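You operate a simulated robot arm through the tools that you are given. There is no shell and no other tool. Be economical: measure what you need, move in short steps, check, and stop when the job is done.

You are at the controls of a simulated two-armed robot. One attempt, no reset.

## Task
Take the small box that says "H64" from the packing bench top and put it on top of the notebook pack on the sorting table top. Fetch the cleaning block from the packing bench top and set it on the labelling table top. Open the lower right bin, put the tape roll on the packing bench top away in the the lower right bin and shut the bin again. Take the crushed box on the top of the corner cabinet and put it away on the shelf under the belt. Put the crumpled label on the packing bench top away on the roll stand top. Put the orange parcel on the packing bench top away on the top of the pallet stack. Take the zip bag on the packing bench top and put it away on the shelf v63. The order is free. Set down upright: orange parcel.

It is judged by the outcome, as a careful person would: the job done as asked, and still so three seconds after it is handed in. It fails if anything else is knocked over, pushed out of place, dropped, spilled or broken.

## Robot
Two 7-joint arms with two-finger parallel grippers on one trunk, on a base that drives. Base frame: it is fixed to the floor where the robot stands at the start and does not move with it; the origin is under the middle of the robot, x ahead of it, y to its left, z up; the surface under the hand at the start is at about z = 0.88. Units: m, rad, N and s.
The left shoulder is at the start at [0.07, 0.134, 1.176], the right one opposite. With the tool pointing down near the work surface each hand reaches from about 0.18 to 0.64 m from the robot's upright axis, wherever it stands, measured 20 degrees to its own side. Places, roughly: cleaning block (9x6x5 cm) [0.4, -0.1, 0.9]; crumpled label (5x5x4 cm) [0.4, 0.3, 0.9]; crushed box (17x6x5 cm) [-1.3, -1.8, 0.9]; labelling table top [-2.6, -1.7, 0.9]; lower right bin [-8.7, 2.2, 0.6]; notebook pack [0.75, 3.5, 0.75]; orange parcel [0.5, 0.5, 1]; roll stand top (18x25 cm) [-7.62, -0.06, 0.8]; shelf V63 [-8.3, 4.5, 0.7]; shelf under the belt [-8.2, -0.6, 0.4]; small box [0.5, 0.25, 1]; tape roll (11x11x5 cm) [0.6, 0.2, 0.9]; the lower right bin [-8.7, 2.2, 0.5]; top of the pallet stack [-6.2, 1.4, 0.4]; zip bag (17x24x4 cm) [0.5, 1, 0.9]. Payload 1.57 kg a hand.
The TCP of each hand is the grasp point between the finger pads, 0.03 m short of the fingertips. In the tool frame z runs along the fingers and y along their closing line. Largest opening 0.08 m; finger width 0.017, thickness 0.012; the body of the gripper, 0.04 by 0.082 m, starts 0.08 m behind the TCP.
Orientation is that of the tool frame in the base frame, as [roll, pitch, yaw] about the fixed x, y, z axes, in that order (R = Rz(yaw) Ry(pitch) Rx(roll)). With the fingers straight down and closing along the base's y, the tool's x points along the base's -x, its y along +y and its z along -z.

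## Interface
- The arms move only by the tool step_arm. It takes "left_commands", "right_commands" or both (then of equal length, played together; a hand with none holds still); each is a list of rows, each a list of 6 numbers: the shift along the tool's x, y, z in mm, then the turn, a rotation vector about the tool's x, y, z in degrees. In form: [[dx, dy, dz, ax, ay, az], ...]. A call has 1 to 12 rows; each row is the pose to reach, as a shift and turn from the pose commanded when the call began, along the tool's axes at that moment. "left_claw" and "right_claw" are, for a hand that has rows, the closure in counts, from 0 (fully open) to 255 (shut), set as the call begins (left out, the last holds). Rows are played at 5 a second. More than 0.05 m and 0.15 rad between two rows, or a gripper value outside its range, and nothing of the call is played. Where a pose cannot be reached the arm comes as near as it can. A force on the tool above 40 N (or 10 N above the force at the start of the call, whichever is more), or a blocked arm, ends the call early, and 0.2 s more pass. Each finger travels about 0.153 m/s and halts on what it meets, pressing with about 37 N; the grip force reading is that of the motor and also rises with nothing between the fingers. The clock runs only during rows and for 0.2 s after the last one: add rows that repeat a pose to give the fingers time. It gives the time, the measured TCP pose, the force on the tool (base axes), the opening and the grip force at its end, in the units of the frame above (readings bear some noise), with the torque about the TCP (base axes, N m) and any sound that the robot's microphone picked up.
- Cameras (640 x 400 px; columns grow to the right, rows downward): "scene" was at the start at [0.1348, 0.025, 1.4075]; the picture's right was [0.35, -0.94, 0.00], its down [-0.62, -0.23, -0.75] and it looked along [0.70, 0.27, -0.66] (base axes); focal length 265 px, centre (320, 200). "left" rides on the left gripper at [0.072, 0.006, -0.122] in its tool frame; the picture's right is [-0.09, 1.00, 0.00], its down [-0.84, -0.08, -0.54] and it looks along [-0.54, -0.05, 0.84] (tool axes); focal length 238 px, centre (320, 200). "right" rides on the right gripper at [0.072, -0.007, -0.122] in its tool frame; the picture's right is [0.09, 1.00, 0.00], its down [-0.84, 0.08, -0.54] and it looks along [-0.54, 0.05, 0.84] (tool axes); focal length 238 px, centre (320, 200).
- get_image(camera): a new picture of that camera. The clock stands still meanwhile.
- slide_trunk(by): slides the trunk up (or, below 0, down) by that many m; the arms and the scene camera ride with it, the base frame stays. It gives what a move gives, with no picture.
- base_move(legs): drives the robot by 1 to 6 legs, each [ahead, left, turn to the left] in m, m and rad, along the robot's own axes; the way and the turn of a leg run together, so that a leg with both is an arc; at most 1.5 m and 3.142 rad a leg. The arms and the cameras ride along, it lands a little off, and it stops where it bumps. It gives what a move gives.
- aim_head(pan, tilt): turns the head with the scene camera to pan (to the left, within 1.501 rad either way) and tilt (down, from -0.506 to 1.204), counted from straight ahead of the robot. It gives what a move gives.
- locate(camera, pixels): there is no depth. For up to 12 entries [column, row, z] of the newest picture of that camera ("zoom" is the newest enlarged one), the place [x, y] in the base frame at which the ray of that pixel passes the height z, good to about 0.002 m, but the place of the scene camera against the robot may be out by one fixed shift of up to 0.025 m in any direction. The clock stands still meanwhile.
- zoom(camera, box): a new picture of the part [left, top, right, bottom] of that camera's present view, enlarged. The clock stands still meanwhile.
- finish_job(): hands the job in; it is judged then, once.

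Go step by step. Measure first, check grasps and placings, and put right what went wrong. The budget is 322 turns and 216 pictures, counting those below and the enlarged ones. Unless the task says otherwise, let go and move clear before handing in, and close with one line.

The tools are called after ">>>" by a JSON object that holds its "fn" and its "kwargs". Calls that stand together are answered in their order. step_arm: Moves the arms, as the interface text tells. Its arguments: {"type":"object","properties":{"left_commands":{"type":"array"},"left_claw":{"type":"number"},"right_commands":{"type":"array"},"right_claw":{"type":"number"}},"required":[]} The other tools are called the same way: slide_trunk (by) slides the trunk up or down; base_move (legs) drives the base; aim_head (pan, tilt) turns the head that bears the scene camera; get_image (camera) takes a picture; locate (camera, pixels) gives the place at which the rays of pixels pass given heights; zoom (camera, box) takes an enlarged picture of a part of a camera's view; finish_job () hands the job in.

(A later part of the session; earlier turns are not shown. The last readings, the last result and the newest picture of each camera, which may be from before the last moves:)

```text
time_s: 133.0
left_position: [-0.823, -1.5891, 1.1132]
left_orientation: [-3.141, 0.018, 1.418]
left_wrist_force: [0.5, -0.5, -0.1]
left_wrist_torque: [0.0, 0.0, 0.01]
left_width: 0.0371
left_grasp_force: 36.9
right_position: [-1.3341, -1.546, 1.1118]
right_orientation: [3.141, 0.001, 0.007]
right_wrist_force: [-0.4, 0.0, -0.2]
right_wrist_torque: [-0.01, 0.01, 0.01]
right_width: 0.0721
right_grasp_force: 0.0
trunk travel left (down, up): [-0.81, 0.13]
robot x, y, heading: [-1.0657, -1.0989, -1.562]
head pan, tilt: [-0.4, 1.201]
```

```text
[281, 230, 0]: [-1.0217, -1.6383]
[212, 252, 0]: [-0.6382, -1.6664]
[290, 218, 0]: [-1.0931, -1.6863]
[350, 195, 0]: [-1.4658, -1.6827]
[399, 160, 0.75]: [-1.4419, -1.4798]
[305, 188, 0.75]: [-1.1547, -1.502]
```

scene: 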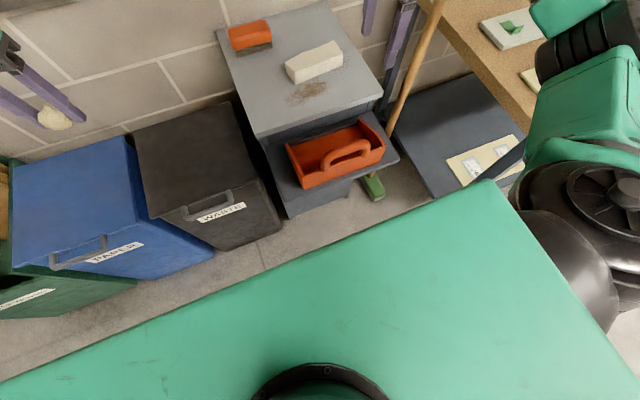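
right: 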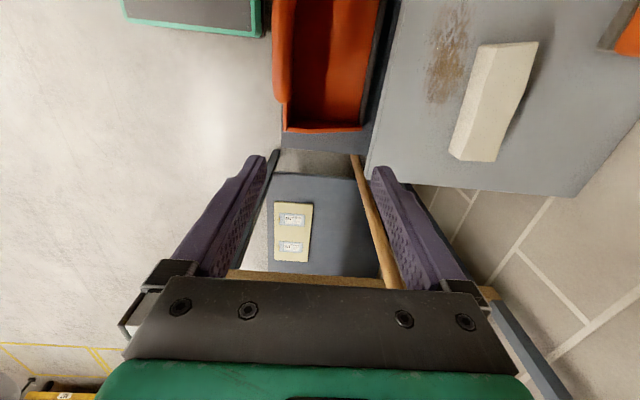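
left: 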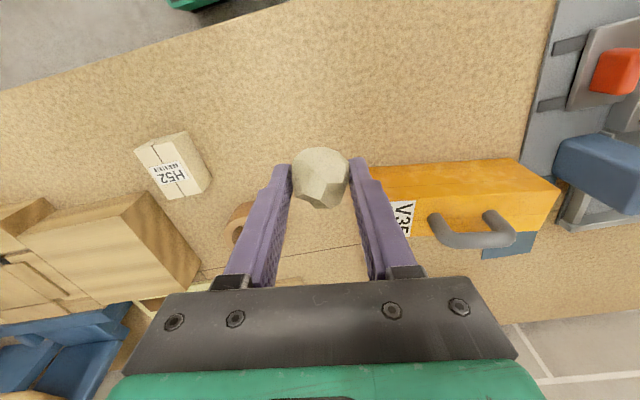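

The base has 0.3 m clear at the floor, but a broom leans near (−1.59, −1.69) up to z≈1.12; I'll look at where the right elbow and forearm are.

>>> {"fn": "aim_head", "kwargs": {"pan": -0.8, "tilt": 0.6}}

>>> {"fn": "get_image", "kwargs": {"camera": "scene"}}

```text
time_s: 134.0
left_position: [-0.8233, -1.5888, 1.1124]
left_orientation: [3.142, 0.017, 1.42]
left_wrist_force: [0.0, -1.2, -0.2]
left_wrist_torque: [0.0, -0.02, -0.04]
left_width: 0.0367
left_grasp_force: 37.1
right_position: [-1.3349, -1.5471, 1.1117]
right_orientation: [3.14, -0.001, 0.01]
right_wrist_force: [0.3, 0.6, -0.1]
right_wrist_torque: [-0.01, 0.01, 0.0]
right_width: 0.072
right_grasp_force: 0.1
trunk travel left (down, up): [-0.81, 0.13]
robot x, y, heading: [-1.0601, -1.0991, -1.565]
head pan, tilt: [-0.799, 0.6]
```

```text
157 pictures are left
```

scene: 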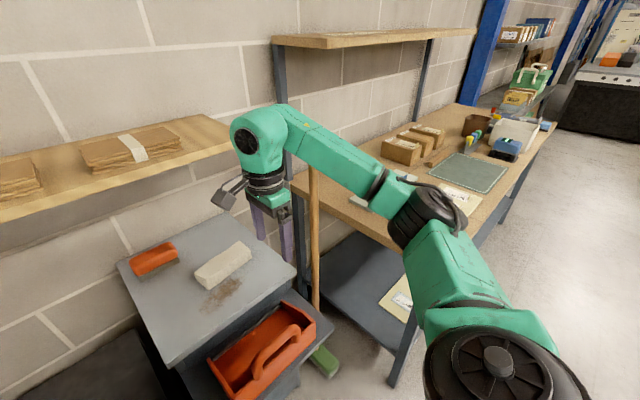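

>>> {"fn": "locate", "kwargs": {"camera": "scene", "pixels": [[232, 148, 1.16], [232, 148, 1.2], [232, 148, 1.24], [0, 220, 1.16], [0, 220, 1.2], [0, 220, 1.24], [120, 258, 0.88], [208, 286, 0.88], [204, 270, 0.93]]}}

>>> {"fn": "aim_head", "kwargs": {"pan": -0.2, "tilt": 0.45}}

>>> {"fn": "get_image", "kwargs": {"camera": "scene"}}

>>> {"fn": "slide_trunk", "kwargs": {"by": -0.2}}

>>> {"fn": "get_image", "kwargs": {"camera": "scene"}}

```text
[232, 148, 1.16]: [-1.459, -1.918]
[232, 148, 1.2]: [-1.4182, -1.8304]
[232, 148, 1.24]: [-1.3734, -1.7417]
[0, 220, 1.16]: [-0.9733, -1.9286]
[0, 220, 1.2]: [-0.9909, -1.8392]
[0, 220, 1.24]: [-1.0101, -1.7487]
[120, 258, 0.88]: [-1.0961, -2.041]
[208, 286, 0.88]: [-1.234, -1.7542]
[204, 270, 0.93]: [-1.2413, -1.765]
```

```text
time_s: 135.0
left_position: [-0.8233, -1.5884, 1.1128]
left_orientation: [-3.139, 0.018, 1.419]
left_wrist_force: [-0.1, -0.5, -0.4]
left_wrist_torque: [-0.03, -0.01, 0.0]
left_width: 0.0367
left_grasp_force: 36.9
right_position: [-1.3348, -1.5463, 1.1117]
right_orientation: [3.141, 0.0, 0.008]
right_wrist_force: [0.8, 0.7, -0.1]
right_wrist_torque: [0.0, 0.02, 0.02]
right_width: 0.0721
right_grasp_force: 0.1
trunk travel left (down, up): [-0.81, 0.13]
robot x, y, heading: [-1.0605, -1.1004, -1.565]
head pan, tilt: [-0.201, 0.45]
```

```text
156 pictures are left
```

scene: 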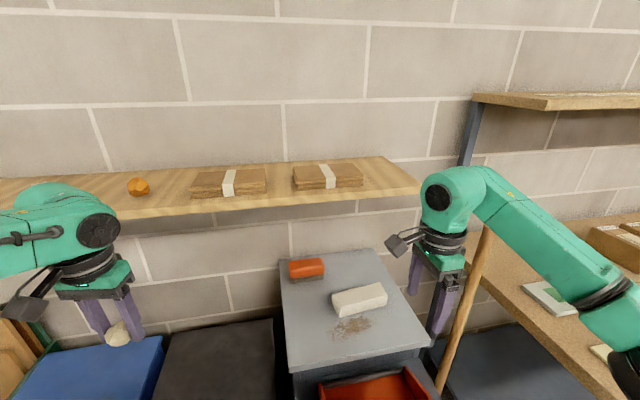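

```text
time_s: 137.2
left_position: [-0.8228, -1.5881, 0.9124]
left_orientation: [-3.141, 0.017, 1.419]
left_wrist_force: [0.3, 0.7, 0.3]
left_wrist_torque: [-0.05, 0.04, 0.0]
left_width: 0.0366
left_grasp_force: 36.9
right_position: [-1.3334, -1.5464, 0.9118]
right_orientation: [-3.141, -0.001, 0.009]
right_wrist_force: [1.2, 0.5, -0.9]
right_wrist_torque: [0.0, 0.0, 0.01]
right_width: 0.0722
right_grasp_force: 0.1
trunk travel left (down, up): [-0.61, 0.33]
robot x, y, heading: [-1.0617, -1.0977, -1.559]
head pan, tilt: [-0.201, 0.45]
```

```text
155 pictures are left
```

scene: 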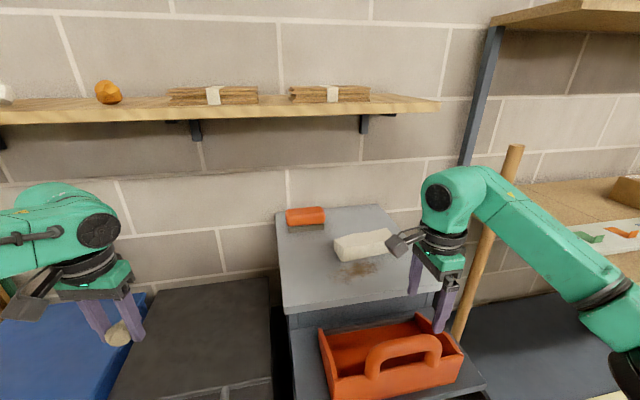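

The wall shelf's front edge is at about y −1.80, z 1.16, so a vertical wrist over the box would touch it. I'll tilt the hand ~15° back toward the robot. First: trunk up, left hand drawn back, and base closer.

>>> {"fn": "slide_trunk", "kwargs": {"by": 0.14}}

>>> {"fn": "step_arm", "kwargs": {"left_commands": [[45, 0, 0, 0, 0, 0], [90, 0, 0, 0, 0, 0], [135, 0, 0, 0, 0, 0], [180, 0, 0, 0, 0, 0], [220, 0, 0, 0, 0, 0]], "right_commands": [[0, 0, 0, 0, 0, -5], [0, 0, 0, 0, 0, -9], [0, 0, 0, 0, 0, -9], [0, 0, 0, 0, 0, -9], [0, 0, 0, 0, 0, -9]], "right_claw": 0}}

>>> {"fn": "base_move", "kwargs": {"legs": [[0.1, 0, 0]]}}

>>> {"fn": "step_arm", "kwargs": {"right_commands": [[0, 0, -10, -5, 0, 0], [0, 0, -20, -10, 0, 0], [0, 0, -20, -15, 0, 0]]}}

>>> {"fn": "get_image", "kwargs": {"camera": "right"}}

>>> {"fn": "get_image", "kwargs": {"camera": "scene"}}

```text
time_s: 138.8
left_position: [-0.8233, -1.5881, 1.0536]
left_orientation: [3.14, 0.018, 1.419]
left_wrist_force: [-0.3, 0.4, -0.2]
left_wrist_torque: [0.02, -0.01, 0.04]
left_width: 0.0365
left_grasp_force: 36.6
right_position: [-1.3345, -1.5471, 1.0525]
right_orientation: [3.141, -0.001, 0.01]
right_wrist_force: [0.1, -0.3, 0.9]
right_wrist_torque: [0.01, -0.01, 0.01]
right_width: 0.072
right_grasp_force: 0.1
trunk travel left (down, up): [-0.75, 0.19]
robot x, y, heading: [-1.0623, -1.0976, -1.566]
head pan, tilt: [-0.201, 0.45]
```

```text
time_s: 140.0
left_position: [-0.7786, -1.4046, 1.0663]
left_orientation: [3.141, 0.019, 1.418]
left_wrist_force: [-0.3, 0.0, -0.2]
left_wrist_torque: [0.0, -0.01, 0.01]
left_width: 0.0369
left_grasp_force: 37.0
left hand out of reach, approached as far as the arm can: row 4, 5
right_position: [-1.3357, -1.5469, 1.0516]
right_orientation: [3.139, 0.0, 0.167]
right_wrist_force: [0.1, 0.4, -0.2]
right_wrist_torque: [-0.01, -0.01, -0.01]
right_width: 0.0802
right_grasp_force: 0.0
trunk travel left (down, up): [-0.75, 0.19]
robot x, y, heading: [-1.062, -1.0992, -1.567]
head pan, tilt: [-0.201, 0.45]
```

```text
time_s: 141.2
left_position: [-0.7769, -1.5058, 1.067]
left_orientation: [-3.14, 0.02, 1.42]
left_wrist_force: [-0.4, -0.7, 1.1]
left_wrist_torque: [0.0, 0.03, -0.02]
left_width: 0.0369
left_grasp_force: 37.1
right_position: [-1.3342, -1.646, 1.0517]
right_orientation: [3.14, 0.0, 0.168]
right_wrist_force: [-0.1, -0.4, 0.3]
right_wrist_torque: [-0.01, -0.01, -0.02]
right_width: 0.0799
right_grasp_force: 0.1
trunk travel left (down, up): [-0.75, 0.19]
robot x, y, heading: [-1.0604, -1.1988, -1.563]
head pan, tilt: [-0.201, 0.45]
```

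```text
time_s: 142.0
left_position: [-0.7772, -1.5054, 1.0659]
left_orientation: [3.14, 0.017, 1.418]
left_wrist_force: [0.6, -0.7, -0.2]
left_wrist_torque: [0.0, 0.0, 0.0]
left_width: 0.0366
left_grasp_force: 37.0
right_position: [-1.3331, -1.6455, 1.0711]
right_orientation: [2.877, 0.0, 0.166]
right_wrist_force: [0.2, 0.4, -0.8]
right_wrist_torque: [-0.02, -0.03, -0.03]
right_width: 0.0799
right_grasp_force: 0.1
trunk travel left (down, up): [-0.75, 0.19]
robot x, y, heading: [-1.0656, -1.2016, -1.566]
head pan, tilt: [-0.201, 0.45]
```

```text
154 pictures are left
```

right: 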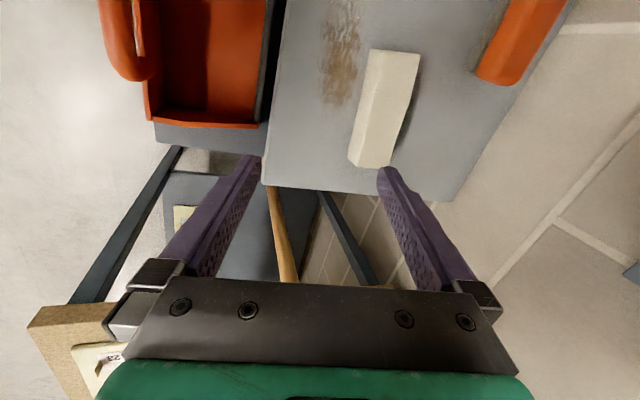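

```text
153 pictures are left
```

scene: 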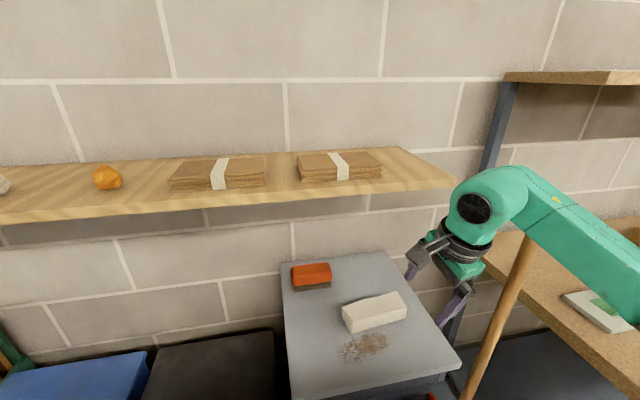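

The tilted wrist clears the shelf. I'll re-measure the box from this view.

>>> {"fn": "locate", "kwargs": {"camera": "right", "pixels": [[370, 50, 0.925], [418, 55, 0.925], [390, 165, 0.925], [349, 158, 0.925], [390, 168, 0.88], [349, 163, 0.88], [381, 105, 0.925], [264, 182, 0.88], [440, 200, 0.88]]}}

>>> {"fn": "zoom", "kwargs": {"camera": "right", "box": [300, 20, 460, 200]}}

```text
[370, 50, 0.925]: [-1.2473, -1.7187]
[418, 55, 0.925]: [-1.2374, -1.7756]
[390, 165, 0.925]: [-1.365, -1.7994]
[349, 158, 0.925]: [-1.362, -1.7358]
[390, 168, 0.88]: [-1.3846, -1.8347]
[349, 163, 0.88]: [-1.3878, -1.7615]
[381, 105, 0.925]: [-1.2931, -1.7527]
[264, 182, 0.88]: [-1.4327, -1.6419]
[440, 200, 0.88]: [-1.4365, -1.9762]
```

```text
2.22 times, centred on (380, 110) of right
```

zoom: 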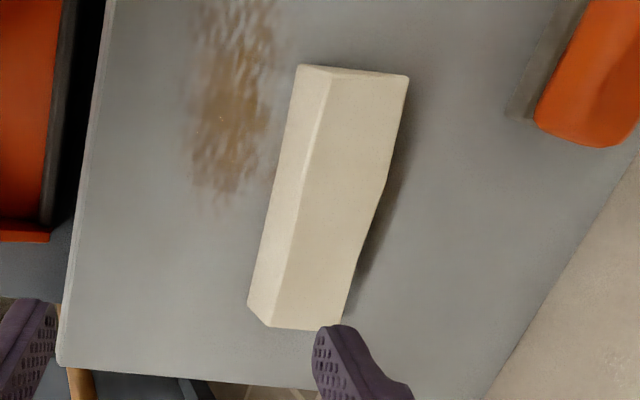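

>>> {"fn": "locate", "kwargs": {"camera": "right", "pixels": [[369, 49, 0.88], [347, 156, 0.88], [385, 55, 0.925], [358, 166, 0.925], [420, 55, 0.925], [389, 166, 0.925], [385, 55, 0.91], [358, 166, 0.91], [420, 55, 0.91], [389, 166, 0.91]]}}

```text
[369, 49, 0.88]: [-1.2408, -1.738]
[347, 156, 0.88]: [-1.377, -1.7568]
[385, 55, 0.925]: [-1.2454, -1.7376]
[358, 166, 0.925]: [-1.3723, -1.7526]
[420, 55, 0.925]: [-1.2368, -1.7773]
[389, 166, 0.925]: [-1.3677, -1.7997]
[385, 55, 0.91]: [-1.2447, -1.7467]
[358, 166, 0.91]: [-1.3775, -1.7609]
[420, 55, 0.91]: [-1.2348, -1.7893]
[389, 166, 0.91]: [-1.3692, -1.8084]
```

The box's near face is at y≈−1.746, far top edge −1.789, top z 0.925. I'll approach along the tilted tool axis with a narrowed opening.

>>> {"fn": "step_arm", "kwargs": {"right_commands": [[4, 42, 0, 0, 0, 0], [7, 83, 0, 0, 0, 0], [7, 83, 45, 0, 0, 0], [7, 83, 90, 0, 0, 0], [7, 83, 120, 0, 0, 0]], "right_claw": 48}}

>>> {"fn": "get_image", "kwargs": {"camera": "right"}}

>>> {"fn": "get_image", "kwargs": {"camera": "scene"}}

```text
time_s: 143.2
left_position: [-0.7769, -1.5075, 1.0655]
left_orientation: [-3.14, 0.019, 1.419]
left_wrist_force: [0.4, 0.1, -0.2]
left_wrist_torque: [-0.02, 0.01, 0.0]
left_width: 0.0369
left_grasp_force: 36.9
right_position: [-1.3066, -1.7539, 0.9761]
right_orientation: [2.88, 0.001, 0.166]
right_wrist_force: [0.0, 0.0, -0.6]
right_wrist_torque: [-0.01, -0.01, -0.03]
right_width: 0.0647
right_grasp_force: 0.0
trunk travel left (down, up): [-0.75, 0.19]
robot x, y, heading: [-1.0647, -1.2005, -1.569]
head pan, tilt: [-0.201, 0.45]
```

```text
151 pictures are left
```

right: 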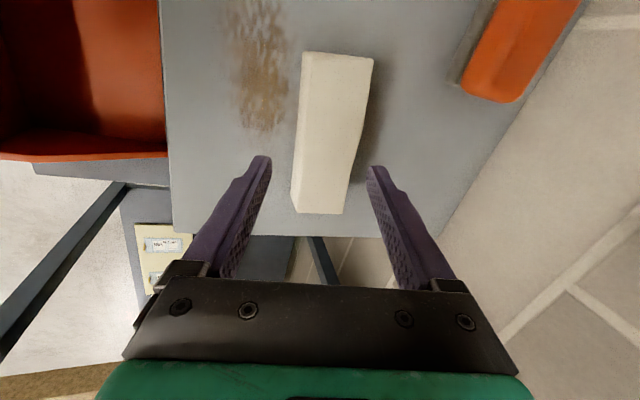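

```text
150 pictures are left
```

scene: 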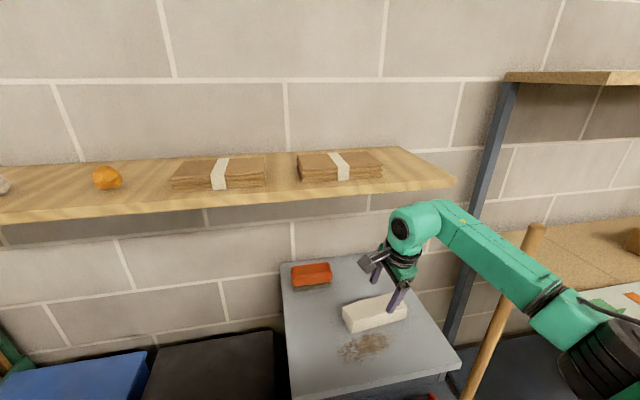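

Alignment is within ~3 mm and the wrist clears the shelf. Last descent, then close.

>>> {"fn": "step_arm", "kwargs": {"right_commands": [[0, 3, 25, 0, 0, 0], [0, 3, 42, 0, 0, 0], [0, 3, 51, 0, 0, 0]]}}

>>> {"fn": "get_image", "kwargs": {"camera": "right"}}

```text
time_s: 144.0
left_position: [-0.7771, -1.5062, 1.0666]
left_orientation: [-3.139, 0.016, 1.421]
left_wrist_force: [-0.2, 0.7, -0.8]
left_wrist_torque: [0.0, 0.01, -0.01]
left_width: 0.0366
left_grasp_force: 37.3
right_position: [-1.3053, -1.77, 0.9284]
right_orientation: [2.877, 0.001, 0.165]
right_wrist_force: [0.0, -0.2, 0.6]
right_wrist_torque: [0.02, 0.02, 0.03]
right_width: 0.0651
right_grasp_force: 0.2
trunk travel left (down, up): [-0.75, 0.19]
robot x, y, heading: [-1.061, -1.1973, -1.569]
head pan, tilt: [-0.201, 0.45]
```

```text
149 pictures are left
```

right: 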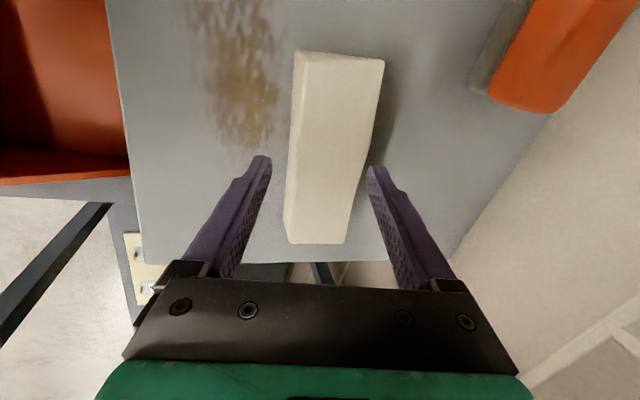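

>>> {"fn": "step_arm", "kwargs": {"right_commands": [[0, 0, 2, 0, 0, 0], [0, 0, 2, 0, 0, 0], [0, 0, 2, 0, 0, 0], [0, 0, 2, 0, 0, 0], [0, 0, 2, 0, 0, 0]], "right_claw": 255}}

>>> {"fn": "get_image", "kwargs": {"camera": "right"}}

>>> {"fn": "zoom", "kwargs": {"camera": "scene", "box": [280, 180, 480, 380]}}

```text
time_s: 145.2
left_position: [-0.7776, -1.5064, 1.0664]
left_orientation: [3.141, 0.017, 1.419]
left_wrist_force: [0.3, -0.3, -0.1]
left_wrist_torque: [-0.01, 0.0, 0.01]
left_width: 0.037
left_grasp_force: 36.4
right_position: [-1.3057, -1.7705, 0.9281]
right_orientation: [2.878, 0.0, 0.165]
right_wrist_force: [0.0, 0.2, -0.5]
right_wrist_torque: [0.02, 0.0, 0.02]
right_width: 0.0
right_grasp_force: 21.0
trunk travel left (down, up): [-0.75, 0.19]
robot x, y, heading: [-1.0611, -1.2012, -1.567]
head pan, tilt: [-0.201, 0.45]
```

```text
148 pictures are left
```

right: 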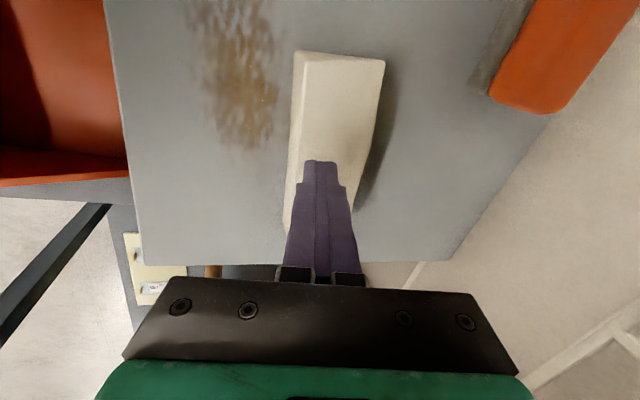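

```text
2.00 times, centred on (380, 280) of scene
```

zoom: 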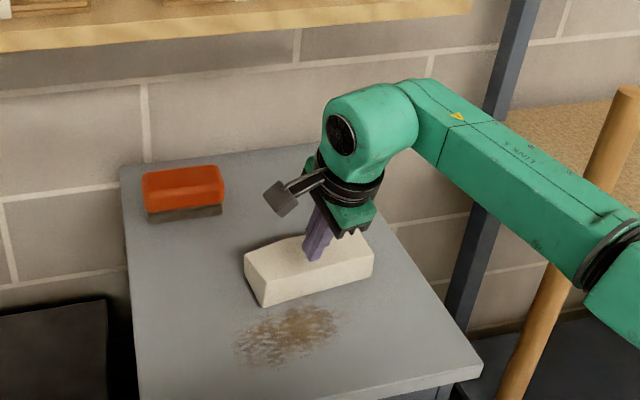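

The fingers closed above the box: the cabinet top is lower than assumed (~0.825). I'll back off along the tool axis, reopen, and re-measure with the lower height.

>>> {"fn": "step_arm", "kwargs": {"right_commands": [[0, 0, -20, 0, 0, 0], [0, 0, -40, 0, 0, 0], [0, 0, -40, 0, 0, 0]], "right_claw": 0}}

>>> {"fn": "get_image", "kwargs": {"camera": "right"}}

>>> {"fn": "locate", "kwargs": {"camera": "right", "pixels": [[302, 53, 0.87], [374, 60, 0.87], [343, 216, 0.87], [296, 210, 0.87], [302, 53, 0.83], [374, 60, 0.83], [343, 216, 0.83], [296, 210, 0.83], [172, 236, 0.83]]}}

```text
time_s: 146.0
left_position: [-0.7771, -1.5074, 1.0674]
left_orientation: [-3.142, 0.019, 1.419]
left_wrist_force: [0.6, 0.6, 0.5]
left_wrist_torque: [-0.03, -0.02, 0.01]
left_width: 0.0365
left_grasp_force: 36.8
right_position: [-1.3078, -1.7624, 0.9644]
right_orientation: [2.88, 0.0, 0.166]
right_wrist_force: [-0.5, 0.3, 0.5]
right_wrist_torque: [0.02, -0.01, 0.0]
right_width: 0.0802
right_grasp_force: 0.1
trunk travel left (down, up): [-0.75, 0.19]
robot x, y, heading: [-1.0604, -1.199, -1.565]
head pan, tilt: [-0.201, 0.45]
```

```text
146 pictures are left
```

right: 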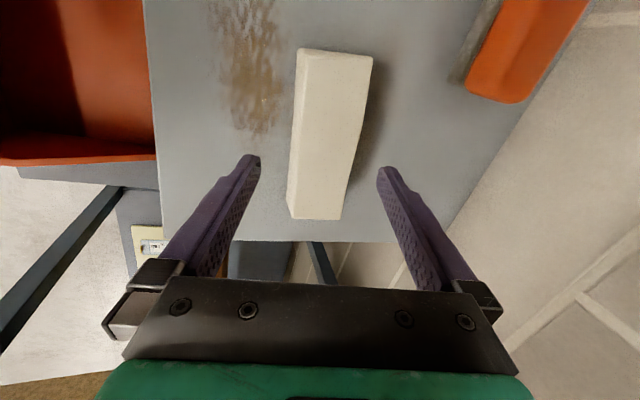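

```text
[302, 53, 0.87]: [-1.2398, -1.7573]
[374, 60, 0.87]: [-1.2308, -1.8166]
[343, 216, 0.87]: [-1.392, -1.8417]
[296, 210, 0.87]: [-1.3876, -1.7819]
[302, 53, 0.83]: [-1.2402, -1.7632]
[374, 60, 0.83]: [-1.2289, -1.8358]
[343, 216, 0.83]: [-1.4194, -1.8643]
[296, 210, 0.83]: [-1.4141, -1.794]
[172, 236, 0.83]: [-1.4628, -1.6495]
```

The box really lies at (−1.31, −1.80), top ≈0.87. The wrist joint top (~0.21 above TCP) will pass beneath the shelf (1.16) if I come in low. I'll draw the hand back, move the base 5 cm closer, reduce tilt to ~10°.

>>> {"fn": "step_arm", "kwargs": {"right_commands": [[0, -45, -10, 0, 0, 0], [0, -90, -20, 0, 0, 0], [0, -120, -20, 5, 0, 0]]}}

>>> {"fn": "base_move", "kwargs": {"legs": [[0.05, 0, 0]]}}

>>> {"fn": "get_image", "kwargs": {"camera": "right"}}

```text
time_s: 146.8
left_position: [-0.7758, -1.5074, 1.0663]
left_orientation: [-3.138, 0.02, 1.418]
left_wrist_force: [0.1, -0.3, 0.4]
left_wrist_torque: [0.0, 0.01, 0.01]
left_width: 0.0367
left_grasp_force: 36.5
right_position: [-1.3286, -1.6452, 0.9521]
right_orientation: [2.971, 0.001, 0.166]
right_wrist_force: [0.2, -0.2, -0.9]
right_wrist_torque: [0.01, 0.01, 0.0]
right_width: 0.08
right_grasp_force: 0.1
trunk travel left (down, up): [-0.75, 0.19]
robot x, y, heading: [-1.0655, -1.1961, -1.563]
head pan, tilt: [-0.201, 0.45]
```

```text
time_s: 147.7
left_position: [-0.7768, -1.5511, 1.0679]
left_orientation: [3.141, 0.023, 1.42]
left_wrist_force: [-0.3, 1.0, -0.2]
left_wrist_torque: [-0.03, 0.05, -0.01]
left_width: 0.037
left_grasp_force: 37.3
right_position: [-1.3296, -1.6896, 0.9552]
right_orientation: [2.962, 0.001, 0.166]
right_wrist_force: [0.1, -0.4, 0.2]
right_wrist_torque: [-0.04, 0.0, 0.0]
right_width: 0.0801
right_grasp_force: 0.1
trunk travel left (down, up): [-0.75, 0.19]
robot x, y, heading: [-1.0605, -1.2455, -1.567]
head pan, tilt: [-0.201, 0.45]
```

```text
145 pictures are left
```

right: 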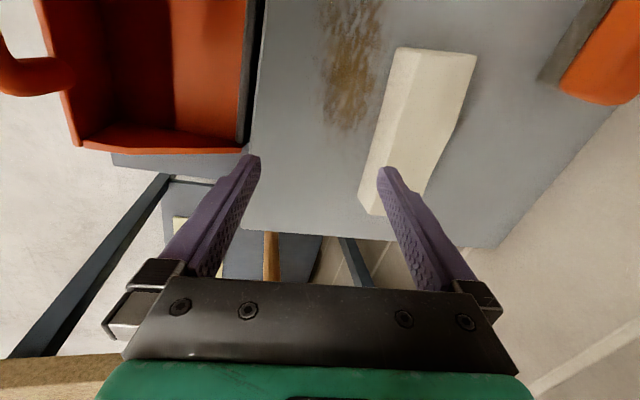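

>>> {"fn": "locate", "kwargs": {"camera": "right", "pixels": [[476, 56, 0.88], [476, 56, 0.86], [476, 56, 0.84], [398, 50, 0.84], [398, 50, 0.82], [359, 206, 0.84], [359, 206, 0.82], [420, 60, 0.87], [376, 212, 0.87], [242, 228, 0.83]]}}

```text
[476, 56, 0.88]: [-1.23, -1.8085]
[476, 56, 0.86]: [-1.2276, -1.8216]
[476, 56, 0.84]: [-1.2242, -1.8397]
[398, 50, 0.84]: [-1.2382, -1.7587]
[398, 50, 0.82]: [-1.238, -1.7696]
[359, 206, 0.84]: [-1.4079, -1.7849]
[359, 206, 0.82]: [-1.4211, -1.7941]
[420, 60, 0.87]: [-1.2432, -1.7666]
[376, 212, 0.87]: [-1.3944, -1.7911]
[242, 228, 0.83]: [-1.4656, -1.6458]
```

>>> {"fn": "step_arm", "kwargs": {"right_commands": [[0, 28, 18, 0, 0, 0], [0, 56, 36, 0, 0, 0], [-3, 80, 52, 0, 0, 0], [-5, 99, 65, 0, 0, 0]]}}

>>> {"fn": "get_image", "kwargs": {"camera": "right"}}

>>> {"fn": "get_image", "kwargs": {"camera": "scene"}}

```text
time_s: 148.7
left_position: [-0.7762, -1.5556, 1.0668]
left_orientation: [-3.141, 0.017, 1.42]
left_wrist_force: [0.4, -0.4, 0.2]
left_wrist_torque: [0.0, -0.03, 0.01]
left_width: 0.0368
left_grasp_force: 37.0
right_position: [-1.3137, -1.8007, 0.9059]
right_orientation: [2.967, 0.001, 0.166]
right_wrist_force: [-0.3, -0.4, 1.1]
right_wrist_torque: [-0.02, 0.03, 0.01]
right_width: 0.0802
right_grasp_force: 0.1
trunk travel left (down, up): [-0.75, 0.19]
robot x, y, heading: [-1.0654, -1.2485, -1.562]
head pan, tilt: [-0.201, 0.45]
```

```text
144 pictures are left
```

right: 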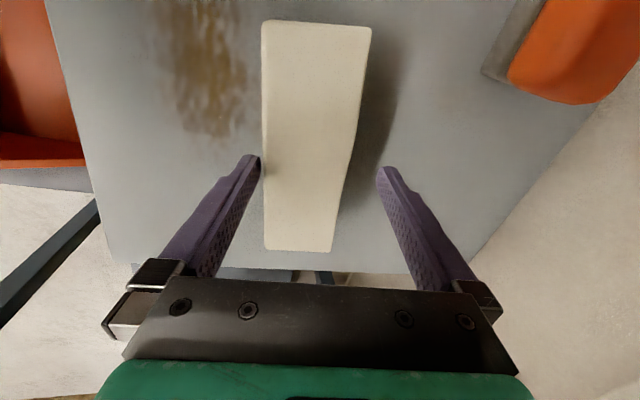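

```text
143 pictures are left
```

scene: 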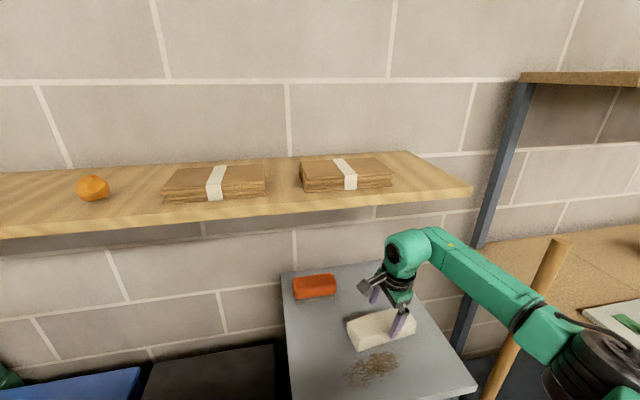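

Box axis sits ~11 mm toward the near finger (col 305 vs 320); shift, descend and close.

>>> {"fn": "step_arm", "kwargs": {"right_commands": [[0, -11, 0, 0, 0, 0], [0, -11, 20, 0, 0, 0], [0, -11, 34, 0, 0, 0], [0, -11, 42, 0, 0, 0]]}}

>>> {"fn": "get_image", "kwargs": {"camera": "right"}}

```text
time_s: 149.7
left_position: [-0.7759, -1.5511, 1.0673]
left_orientation: [-3.141, 0.025, 1.417]
left_wrist_force: [-0.4, 0.1, -0.3]
left_wrist_torque: [0.07, -0.03, -0.01]
left_width: 0.0369
left_grasp_force: 36.7
right_position: [-1.3171, -1.7956, 0.8791]
right_orientation: [2.95, -0.002, 0.16]
right_wrist_force: [-0.4, 18.6, 36.0]
right_wrist_torque: [2.32, 0.28, -0.13]
right_width: 0.0801
right_grasp_force: 0.1
trunk travel left (down, up): [-0.75, 0.19]
robot x, y, heading: [-1.0618, -1.246, -1.566]
head pan, tilt: [-0.201, 0.45]
stopped in row 4 (right hand): the force on the tool passed its limit at 48 N (the readings are from after the stop); the commanded pose is now the measured one
```

```text
142 pictures are left
```

right: 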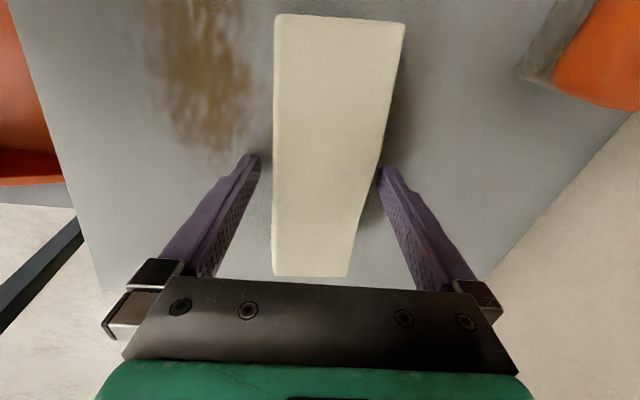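

The near fingertip touched the cabinet top (z≈0.84). Raise 4 mm, then close on the box.

>>> {"fn": "step_arm", "kwargs": {"right_commands": [[0, 0, -4, 0, 0, 0], [0, 0, -4, 0, 0, 0]]}}

>>> {"fn": "step_arm", "kwargs": {"right_commands": [[0, 0, 0, 0, 0, 0], [0, 0, 0, 0, 0, 0], [0, 0, 0, 0, 0, 0], [0, 0, 0, 0, 0, 0]], "right_claw": 255}}

>>> {"fn": "get_image", "kwargs": {"camera": "right"}}

```text
time_s: 150.3
left_position: [-0.7745, -1.5512, 1.0674]
left_orientation: [-3.14, 0.022, 1.419]
left_wrist_force: [0.2, 0.5, -1.2]
left_wrist_torque: [-0.02, 0.04, 0.03]
left_width: 0.0367
left_grasp_force: 36.7
right_position: [-1.3172, -1.7961, 0.8788]
right_orientation: [2.952, 0.004, 0.163]
right_wrist_force: [1.9, 10.8, 17.9]
right_wrist_torque: [1.19, 0.03, -0.15]
right_width: 0.0799
right_grasp_force: 0.0
trunk travel left (down, up): [-0.75, 0.19]
robot x, y, heading: [-1.0629, -1.2509, -1.564]
head pan, tilt: [-0.201, 0.45]
```

```text
time_s: 151.3
left_position: [-0.7747, -1.5534, 1.0667]
left_orientation: [3.141, 0.021, 1.419]
left_wrist_force: [0.2, 0.5, 0.2]
left_wrist_torque: [0.01, 0.03, 0.01]
left_width: 0.0367
left_grasp_force: 37.3
right_position: [-1.3183, -1.7984, 0.8772]
right_orientation: [2.951, 0.001, 0.163]
right_wrist_force: [-0.6, 0.2, 18.2]
right_wrist_torque: [0.43, 0.3, -0.07]
right_width: 0.0615
right_grasp_force: 37.4
trunk travel left (down, up): [-0.75, 0.19]
robot x, y, heading: [-1.0617, -1.2486, -1.57]
head pan, tilt: [-0.201, 0.45]
```

```text
141 pictures are left
```

right: 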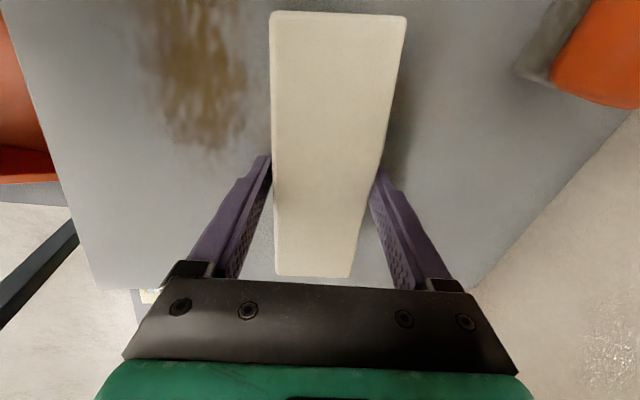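

Gripped (61 mm). Lift slightly, pull out toward the robot from beneath the shelf, then up.

>>> {"fn": "step_arm", "kwargs": {"right_commands": [[0, 0, -10, 0, 0, 0], [0, 0, -30, 0, 0, 0], [0, -40, -45, 0, 0, 0], [0, -80, -60, 0, 0, 0], [0, -120, -80, 0, 0, 0], [0, -140, -120, 0, 0, 0]]}}

>>> {"fn": "get_image", "kwargs": {"camera": "right"}}

>>> {"fn": "get_image", "kwargs": {"camera": "scene"}}

```text
time_s: 152.7
left_position: [-0.7774, -1.554, 1.0669]
left_orientation: [-3.141, 0.019, 1.42]
left_wrist_force: [-0.2, 0.3, -0.2]
left_wrist_torque: [-0.01, -0.01, 0.02]
left_width: 0.0367
left_grasp_force: 36.5
right_position: [-1.3449, -1.6388, 0.9683]
right_orientation: [2.955, 0.002, 0.162]
right_wrist_force: [-0.1, 0.6, 0.1]
right_wrist_torque: [0.0, -0.02, -0.01]
right_width: 0.0585
right_grasp_force: 37.2
trunk travel left (down, up): [-0.75, 0.19]
robot x, y, heading: [-1.0622, -1.2509, -1.566]
head pan, tilt: [-0.201, 0.45]
```

```text
140 pictures are left
```

right: 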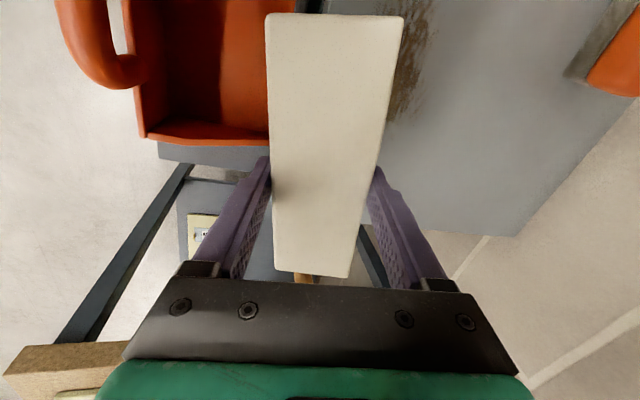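

```text
139 pictures are left
```

scene: 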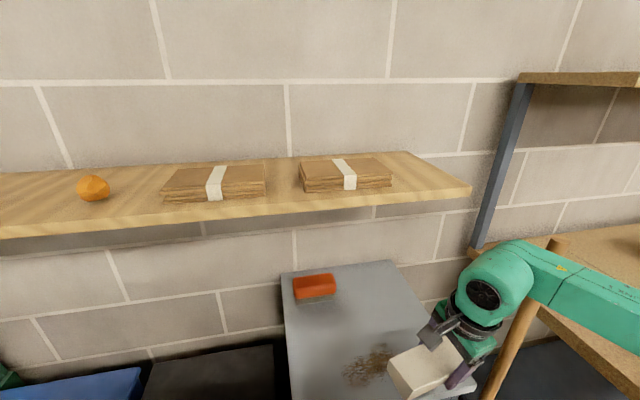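

The crushed box is held. I'll raise the trunk, level the hand, back away, and turn to face the far area.

>>> {"fn": "slide_trunk", "kwargs": {"by": 0.1}}

>>> {"fn": "step_arm", "kwargs": {"right_commands": [[0, 0, 0, 5, 0, 0], [0, 0, 0, 10.5, 0, 0]]}}

>>> {"fn": "base_move", "kwargs": {"legs": [[-0.75, 0, 0], [0, 0, -1.575]]}}

>>> {"fn": "aim_head", "kwargs": {"pan": 0.0, "tilt": 0.3}}

>>> {"fn": "get_image", "kwargs": {"camera": "scene"}}

```text
time_s: 154.0
left_position: [-0.7772, -1.555, 1.1673]
left_orientation: [3.141, 0.018, 1.419]
left_wrist_force: [1.0, -0.4, -1.0]
left_wrist_torque: [-0.01, -0.02, -0.03]
left_width: 0.0368
left_grasp_force: 36.6
right_position: [-1.3445, -1.6404, 1.0678]
right_orientation: [2.955, 0.001, 0.164]
right_wrist_force: [0.5, 0.3, -0.5]
right_wrist_torque: [0.01, -0.03, 0.01]
right_width: 0.0585
right_grasp_force: 37.2
trunk travel left (down, up): [-0.85, 0.09]
robot x, y, heading: [-1.0623, -1.2483, -1.567]
head pan, tilt: [-0.201, 0.45]
```

```text
time_s: 154.6
left_position: [-0.776, -1.5568, 1.1658]
left_orientation: [-3.139, 0.015, 1.417]
left_wrist_force: [0.1, -0.5, -0.2]
left_wrist_torque: [-0.01, -0.04, -0.02]
left_width: 0.0366
left_grasp_force: 37.2
right_position: [-1.3441, -1.6412, 1.0675]
right_orientation: [-3.141, 0.0, 0.162]
right_wrist_force: [0.6, 1.1, -1.2]
right_wrist_torque: [0.0, 0.01, 0.0]
right_width: 0.058
right_grasp_force: 37.8
trunk travel left (down, up): [-0.85, 0.09]
robot x, y, heading: [-1.0631, -1.2497, -1.565]
head pan, tilt: [-0.201, 0.45]
```

```text
time_s: 162.6
left_position: [-1.3833, -0.7737, 1.1671]
left_orientation: [3.141, 0.018, -0.196]
left_wrist_force: [-0.6, -0.5, 0.7]
left_wrist_torque: [0.04, 0.01, -0.01]
left_width: 0.0368
left_grasp_force: 36.9
right_position: [-1.444, -0.2039, 1.0679]
right_orientation: [3.137, -0.001, -1.452]
right_wrist_force: [0.5, 0.0, -0.8]
right_wrist_torque: [-0.02, 0.02, -0.01]
right_width: 0.0576
right_grasp_force: 37.0
trunk travel left (down, up): [-0.85, 0.09]
robot x, y, heading: [-1.0657, -0.5042, 3.105]
head pan, tilt: [-0.201, 0.45]
```

```text
time_s: 163.3
left_position: [-1.3838, -0.7739, 1.1672]
left_orientation: [-3.14, 0.018, -0.195]
left_wrist_force: [-1.2, 0.9, 1.4]
left_wrist_torque: [0.0, 0.03, -0.04]
left_width: 0.0368
left_grasp_force: 37.8
right_position: [-1.4435, -0.2035, 1.0675]
right_orientation: [3.139, 0.0, -1.454]
right_wrist_force: [0.3, 0.2, -1.5]
right_wrist_torque: [0.03, 0.0, 0.0]
right_width: 0.0578
right_grasp_force: 37.1
trunk travel left (down, up): [-0.85, 0.09]
robot x, y, heading: [-1.0614, -0.5039, 3.104]
head pan, tilt: [0.0, 0.3]
```

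```text
138 pictures are left
```

scene: 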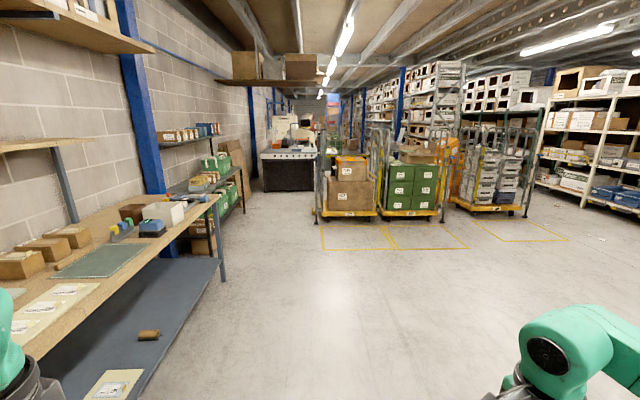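

The route ahead: roll cages at about x −5.2, belt unit left-behind them. I'll drive partway and look again.

>>> {"fn": "base_move", "kwargs": {"legs": [[1.3, 0.0, 0.035], [1.2, 0, 0]]}}

>>> {"fn": "aim_head", "kwargs": {"pan": 0.0, "tilt": 0.35}}

>>> {"fn": "get_image", "kwargs": {"camera": "scene"}}

>>> {"fn": "aim_head", "kwargs": {"pan": -0.9, "tilt": 0.35}}

>>> {"fn": "get_image", "kwargs": {"camera": "scene"}}

```text
time_s: 175.4
left_position: [-3.8412, -0.7466, 1.1665]
left_orientation: [-3.142, 0.02, -0.161]
left_wrist_force: [-0.2, 0.4, 1.0]
left_wrist_torque: [-0.01, 0.0, 0.03]
left_width: 0.0368
left_grasp_force: 36.8
right_position: [-3.9202, -0.1781, 1.0677]
right_orientation: [3.138, 0.0, -1.416]
right_wrist_force: [0.4, 0.0, -2.2]
right_wrist_torque: [0.05, 0.0, -0.01]
right_width: 0.0578
right_grasp_force: 37.1
trunk travel left (down, up): [-0.85, 0.09]
robot x, y, heading: [-3.5316, -0.4648, 3.135]
head pan, tilt: [0.0, 0.3]
```

```text
time_s: 176.0
left_position: [-3.8409, -0.7463, 1.1665]
left_orientation: [3.142, 0.017, -0.161]
left_wrist_force: [0.4, -0.4, -0.7]
left_wrist_torque: [0.0, -0.02, 0.03]
left_width: 0.0369
left_grasp_force: 36.4
right_position: [-3.9215, -0.1792, 1.0667]
right_orientation: [3.137, 0.0, -1.417]
right_wrist_force: [-0.2, 0.3, -1.4]
right_wrist_torque: [0.02, 0.02, -0.01]
right_width: 0.0574
right_grasp_force: 37.0
trunk travel left (down, up): [-0.85, 0.09]
robot x, y, heading: [-3.5338, -0.4659, 3.138]
head pan, tilt: [0.0, 0.351]
```

```text
137 pictures are left
```

scene: 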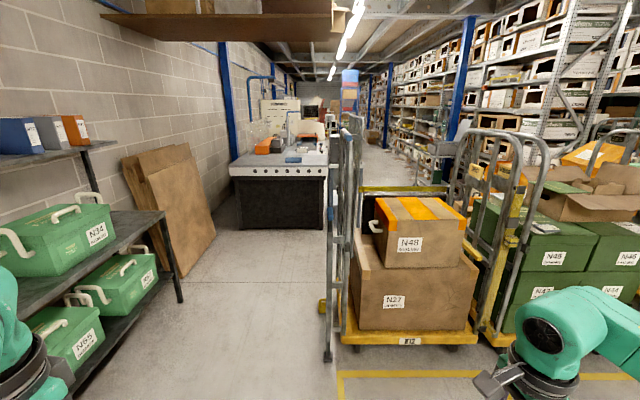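

```text
time_s: 177.2
left_position: [-3.8416, -0.747, 1.1668]
left_orientation: [3.141, 0.017, -0.16]
left_wrist_force: [-1.3, -0.4, 0.1]
left_wrist_torque: [0.04, 0.0, 0.01]
left_width: 0.0366
left_grasp_force: 37.0
right_position: [-3.9216, -0.1796, 1.0679]
right_orientation: [3.139, 0.0, -1.417]
right_wrist_force: [0.9, 0.1, -1.7]
right_wrist_torque: [0.0, 0.02, -0.02]
right_width: 0.0575
right_grasp_force: 37.0
trunk travel left (down, up): [-0.85, 0.09]
robot x, y, heading: [-3.5323, -0.4625, 3.137]
head pan, tilt: [-0.901, 0.351]
```

```text
136 pictures are left
```

scene: 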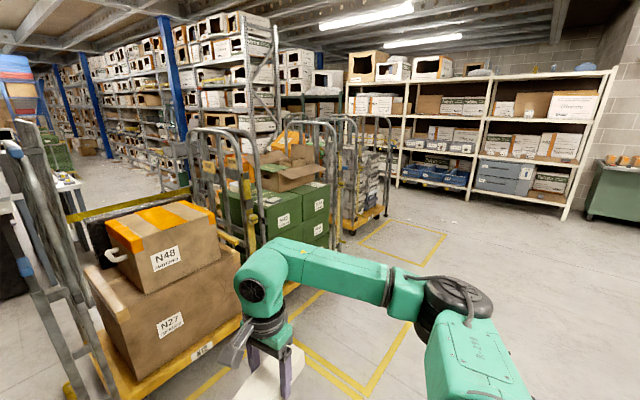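

There's a ~1.1 m aisle between the left shelving (y≈−1.58) and the first cage (y≈−0.43). I'll centre in it at y≈−1.0 and drive past the cage.

>>> {"fn": "base_move", "kwargs": {"legs": [[0, 0.54, 0.0], [1.2, 0, 0], [1.1, 0, 0]]}}

>>> {"fn": "aim_head", "kwargs": {"pan": -0.7, "tilt": 0.5}}

>>> {"fn": "get_image", "kwargs": {"camera": "scene"}}

>>> {"fn": "aim_head", "kwargs": {"pan": -1.5, "tilt": 0.5}}

>>> {"fn": "get_image", "kwargs": {"camera": "scene"}}

```text
time_s: 191.2
left_position: [-6.1402, -1.2495, 1.1676]
left_orientation: [3.141, 0.019, -0.179]
left_wrist_force: [0.1, 0.8, -0.5]
left_wrist_torque: [-0.01, 0.01, 0.02]
left_width: 0.0365
left_grasp_force: 36.8
right_position: [-6.2097, -0.6798, 1.0685]
right_orientation: [3.138, -0.001, -1.434]
right_wrist_force: [1.0, -0.9, -1.1]
right_wrist_torque: [-0.02, 0.0, 0.0]
right_width: 0.0574
right_grasp_force: 36.8
trunk travel left (down, up): [-0.85, 0.09]
robot x, y, heading: [-5.8287, -0.9699, 3.121]
head pan, tilt: [-0.901, 0.351]
```

```text
time_s: 191.9
left_position: [-6.1415, -1.248, 1.1653]
left_orientation: [-3.14, 0.017, -0.177]
left_wrist_force: [0.2, -0.3, 0.0]
left_wrist_torque: [-0.02, 0.02, 0.02]
left_width: 0.0368
left_grasp_force: 36.8
right_position: [-6.2106, -0.6792, 1.0681]
right_orientation: [-3.142, 0.0, -1.434]
right_wrist_force: [-0.2, -0.1, -1.2]
right_wrist_torque: [0.02, -0.01, 0.03]
right_width: 0.0576
right_grasp_force: 37.5
trunk travel left (down, up): [-0.85, 0.09]
robot x, y, heading: [-5.8252, -0.9743, 3.117]
head pan, tilt: [-0.7, 0.499]
```

```text
135 pictures are left
```

scene: 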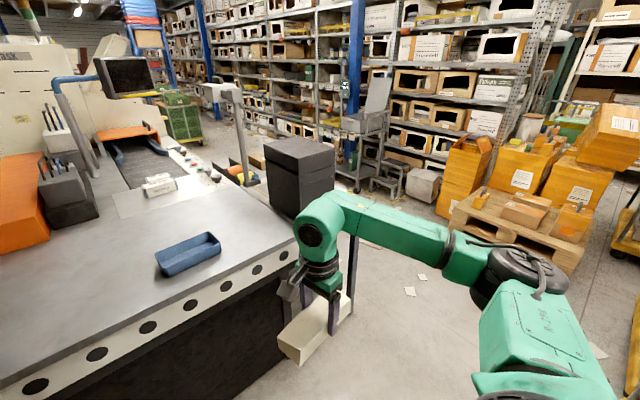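

```text
time_s: 193.1
left_position: [-6.1398, -1.2488, 1.1667]
left_orientation: [3.141, 0.016, -0.177]
left_wrist_force: [0.4, 0.2, -0.7]
left_wrist_torque: [0.02, 0.04, -0.01]
left_width: 0.0367
left_grasp_force: 37.2
right_position: [-6.2107, -0.6801, 1.0686]
right_orientation: [3.138, -0.001, -1.435]
right_wrist_force: [0.3, 0.3, -2.2]
right_wrist_torque: [-0.02, -0.01, -0.02]
right_width: 0.0574
right_grasp_force: 37.0
trunk travel left (down, up): [-0.85, 0.09]
robot x, y, heading: [-5.8271, -0.9723, 3.122]
head pan, tilt: [-1.499, 0.499]
```

```text
134 pictures are left
```

scene: 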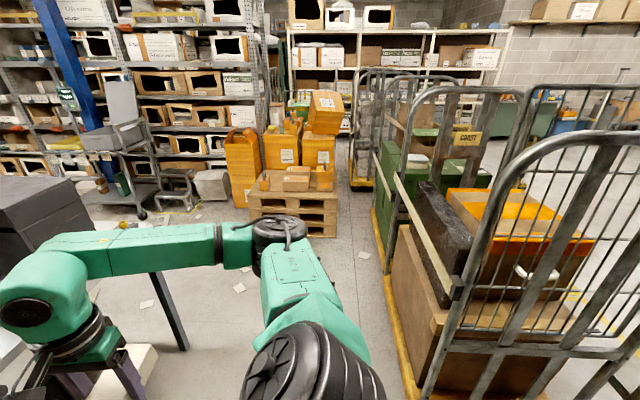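

The pallet stack with orange parcels, belt unit and the dark stand are visible. I'll move into the cross-aisle (x≈−5.98, y≈0.35) and look along it.

>>> {"fn": "base_move", "kwargs": {"legs": [[0.15, 0, 0.02], [0, -1.3, 0]]}}

>>> {"fn": "aim_head", "kwargs": {"pan": 0.2, "tilt": 0.5}}

>>> {"fn": "get_image", "kwargs": {"camera": "scene"}}

>>> {"fn": "aim_head", "kwargs": {"pan": -0.7, "tilt": 0.4}}

>>> {"fn": "get_image", "kwargs": {"camera": "scene"}}

```text
time_s: 200.6
left_position: [-6.2722, 0.0568, 1.1674]
left_orientation: [3.141, 0.017, -0.186]
left_wrist_force: [0.3, 0.6, 0.9]
left_wrist_torque: [0.0, 0.02, 0.0]
left_width: 0.0365
left_grasp_force: 37.2
right_position: [-6.3379, 0.6258, 1.0683]
right_orientation: [3.138, -0.001, -1.441]
right_wrist_force: [-0.5, -0.5, -1.8]
right_wrist_torque: [0.02, 0.0, -0.01]
right_width: 0.0576
right_grasp_force: 37.1
trunk travel left (down, up): [-0.85, 0.09]
robot x, y, heading: [-5.9525, 0.3296, 3.113]
head pan, tilt: [-1.499, 0.499]
```

```text
time_s: 202.3
left_position: [-6.273, 0.057, 1.1658]
left_orientation: [3.14, 0.019, -0.185]
left_wrist_force: [0.7, 0.0, 0.0]
left_wrist_torque: [-0.05, 0.04, -0.01]
left_width: 0.0368
left_grasp_force: 37.3
right_position: [-6.3378, 0.6262, 1.0678]
right_orientation: [3.14, -0.001, -1.442]
right_wrist_force: [-0.5, 0.1, -1.4]
right_wrist_torque: [0.0, -0.03, 0.01]
right_width: 0.0573
right_grasp_force: 37.2
trunk travel left (down, up): [-0.85, 0.09]
robot x, y, heading: [-5.9529, 0.3284, 3.117]
head pan, tilt: [0.201, 0.499]
```

```text
133 pictures are left
```

scene: 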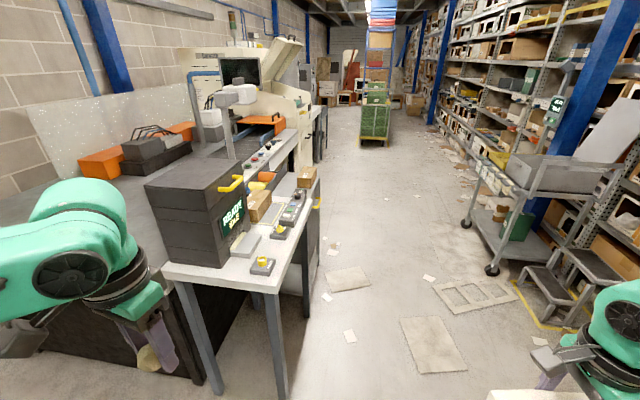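

```text
time_s: 203.5
left_position: [-6.2724, 0.0569, 1.1671]
left_orientation: [3.141, 0.017, -0.186]
left_wrist_force: [-0.5, -0.5, -0.2]
left_wrist_torque: [0.0, 0.01, 0.05]
left_width: 0.0366
left_grasp_force: 36.5
right_position: [-6.3379, 0.6259, 1.0665]
right_orientation: [3.139, -0.001, -1.442]
right_wrist_force: [0.5, -0.4, -0.8]
right_wrist_torque: [-0.01, -0.01, 0.01]
right_width: 0.0576
right_grasp_force: 36.7
trunk travel left (down, up): [-0.85, 0.09]
robot x, y, heading: [-5.9507, 0.3302, 3.111]
head pan, tilt: [-0.7, 0.4]
```

```text
132 pictures are left
```

scene: 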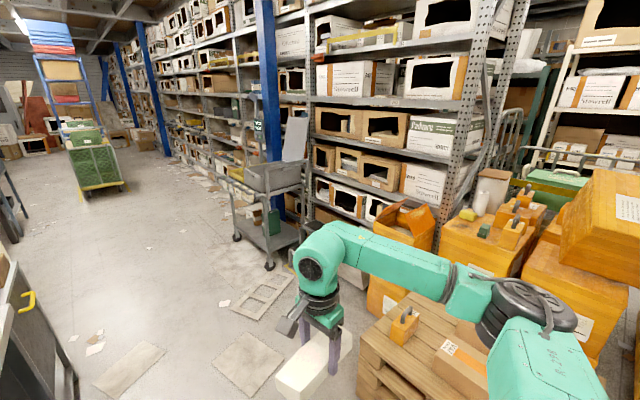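

>>> {"fn": "aim_head", "kwargs": {"pan": 0.2, "tilt": 0.5}}

>>> {"fn": "zoom", "kwargs": {"camera": "scene", "box": [140, 80, 340, 300]}}

```text
time_s: 204.7
left_position: [-6.2731, 0.0566, 1.1664]
left_orientation: [-3.141, 0.016, -0.187]
left_wrist_force: [0.5, -0.2, -0.6]
left_wrist_torque: [-0.03, 0.01, -0.02]
left_width: 0.0366
left_grasp_force: 36.4
right_position: [-6.3374, 0.6262, 1.0664]
right_orientation: [3.14, 0.0, -1.443]
right_wrist_force: [-0.1, 0.3, -2.0]
right_wrist_torque: [0.0, -0.05, -0.05]
right_width: 0.0578
right_grasp_force: 37.0
trunk travel left (down, up): [-0.85, 0.09]
robot x, y, heading: [-5.9541, 0.3289, 3.112]
head pan, tilt: [0.201, 0.499]
```

```text
1.82 times, centred on (240, 190) of scene
```

zoom: 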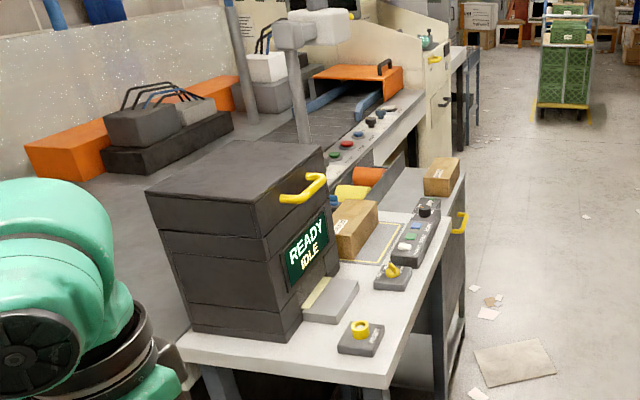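

>>> {"fn": "zoom", "kwargs": {"camera": "scene", "box": [300, 200, 560, 400]}}

>>> {"fn": "locate", "kwargs": {"camera": "scene", "pixels": [[324, 275, 0], [370, 268, 0], [372, 287, 0], [333, 291, 0], [400, 320, 0], [435, 316, 0], [466, 372, 0], [418, 374, 0], [276, 292, 0.85], [318, 205, 0.8], [310, 180, 0.85]]}}

```text
2.00 times, centred on (430, 300) of scene
```

zoom: 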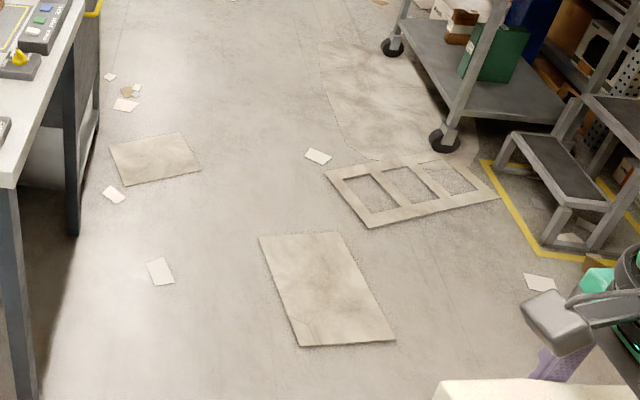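

```text
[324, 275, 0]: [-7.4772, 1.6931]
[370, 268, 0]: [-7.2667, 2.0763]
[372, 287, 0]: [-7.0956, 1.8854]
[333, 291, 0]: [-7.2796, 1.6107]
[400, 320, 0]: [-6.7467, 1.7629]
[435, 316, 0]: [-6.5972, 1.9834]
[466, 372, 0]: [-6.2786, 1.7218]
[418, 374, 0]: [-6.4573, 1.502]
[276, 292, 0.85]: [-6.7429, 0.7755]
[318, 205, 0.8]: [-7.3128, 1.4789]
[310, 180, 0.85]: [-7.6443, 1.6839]
```

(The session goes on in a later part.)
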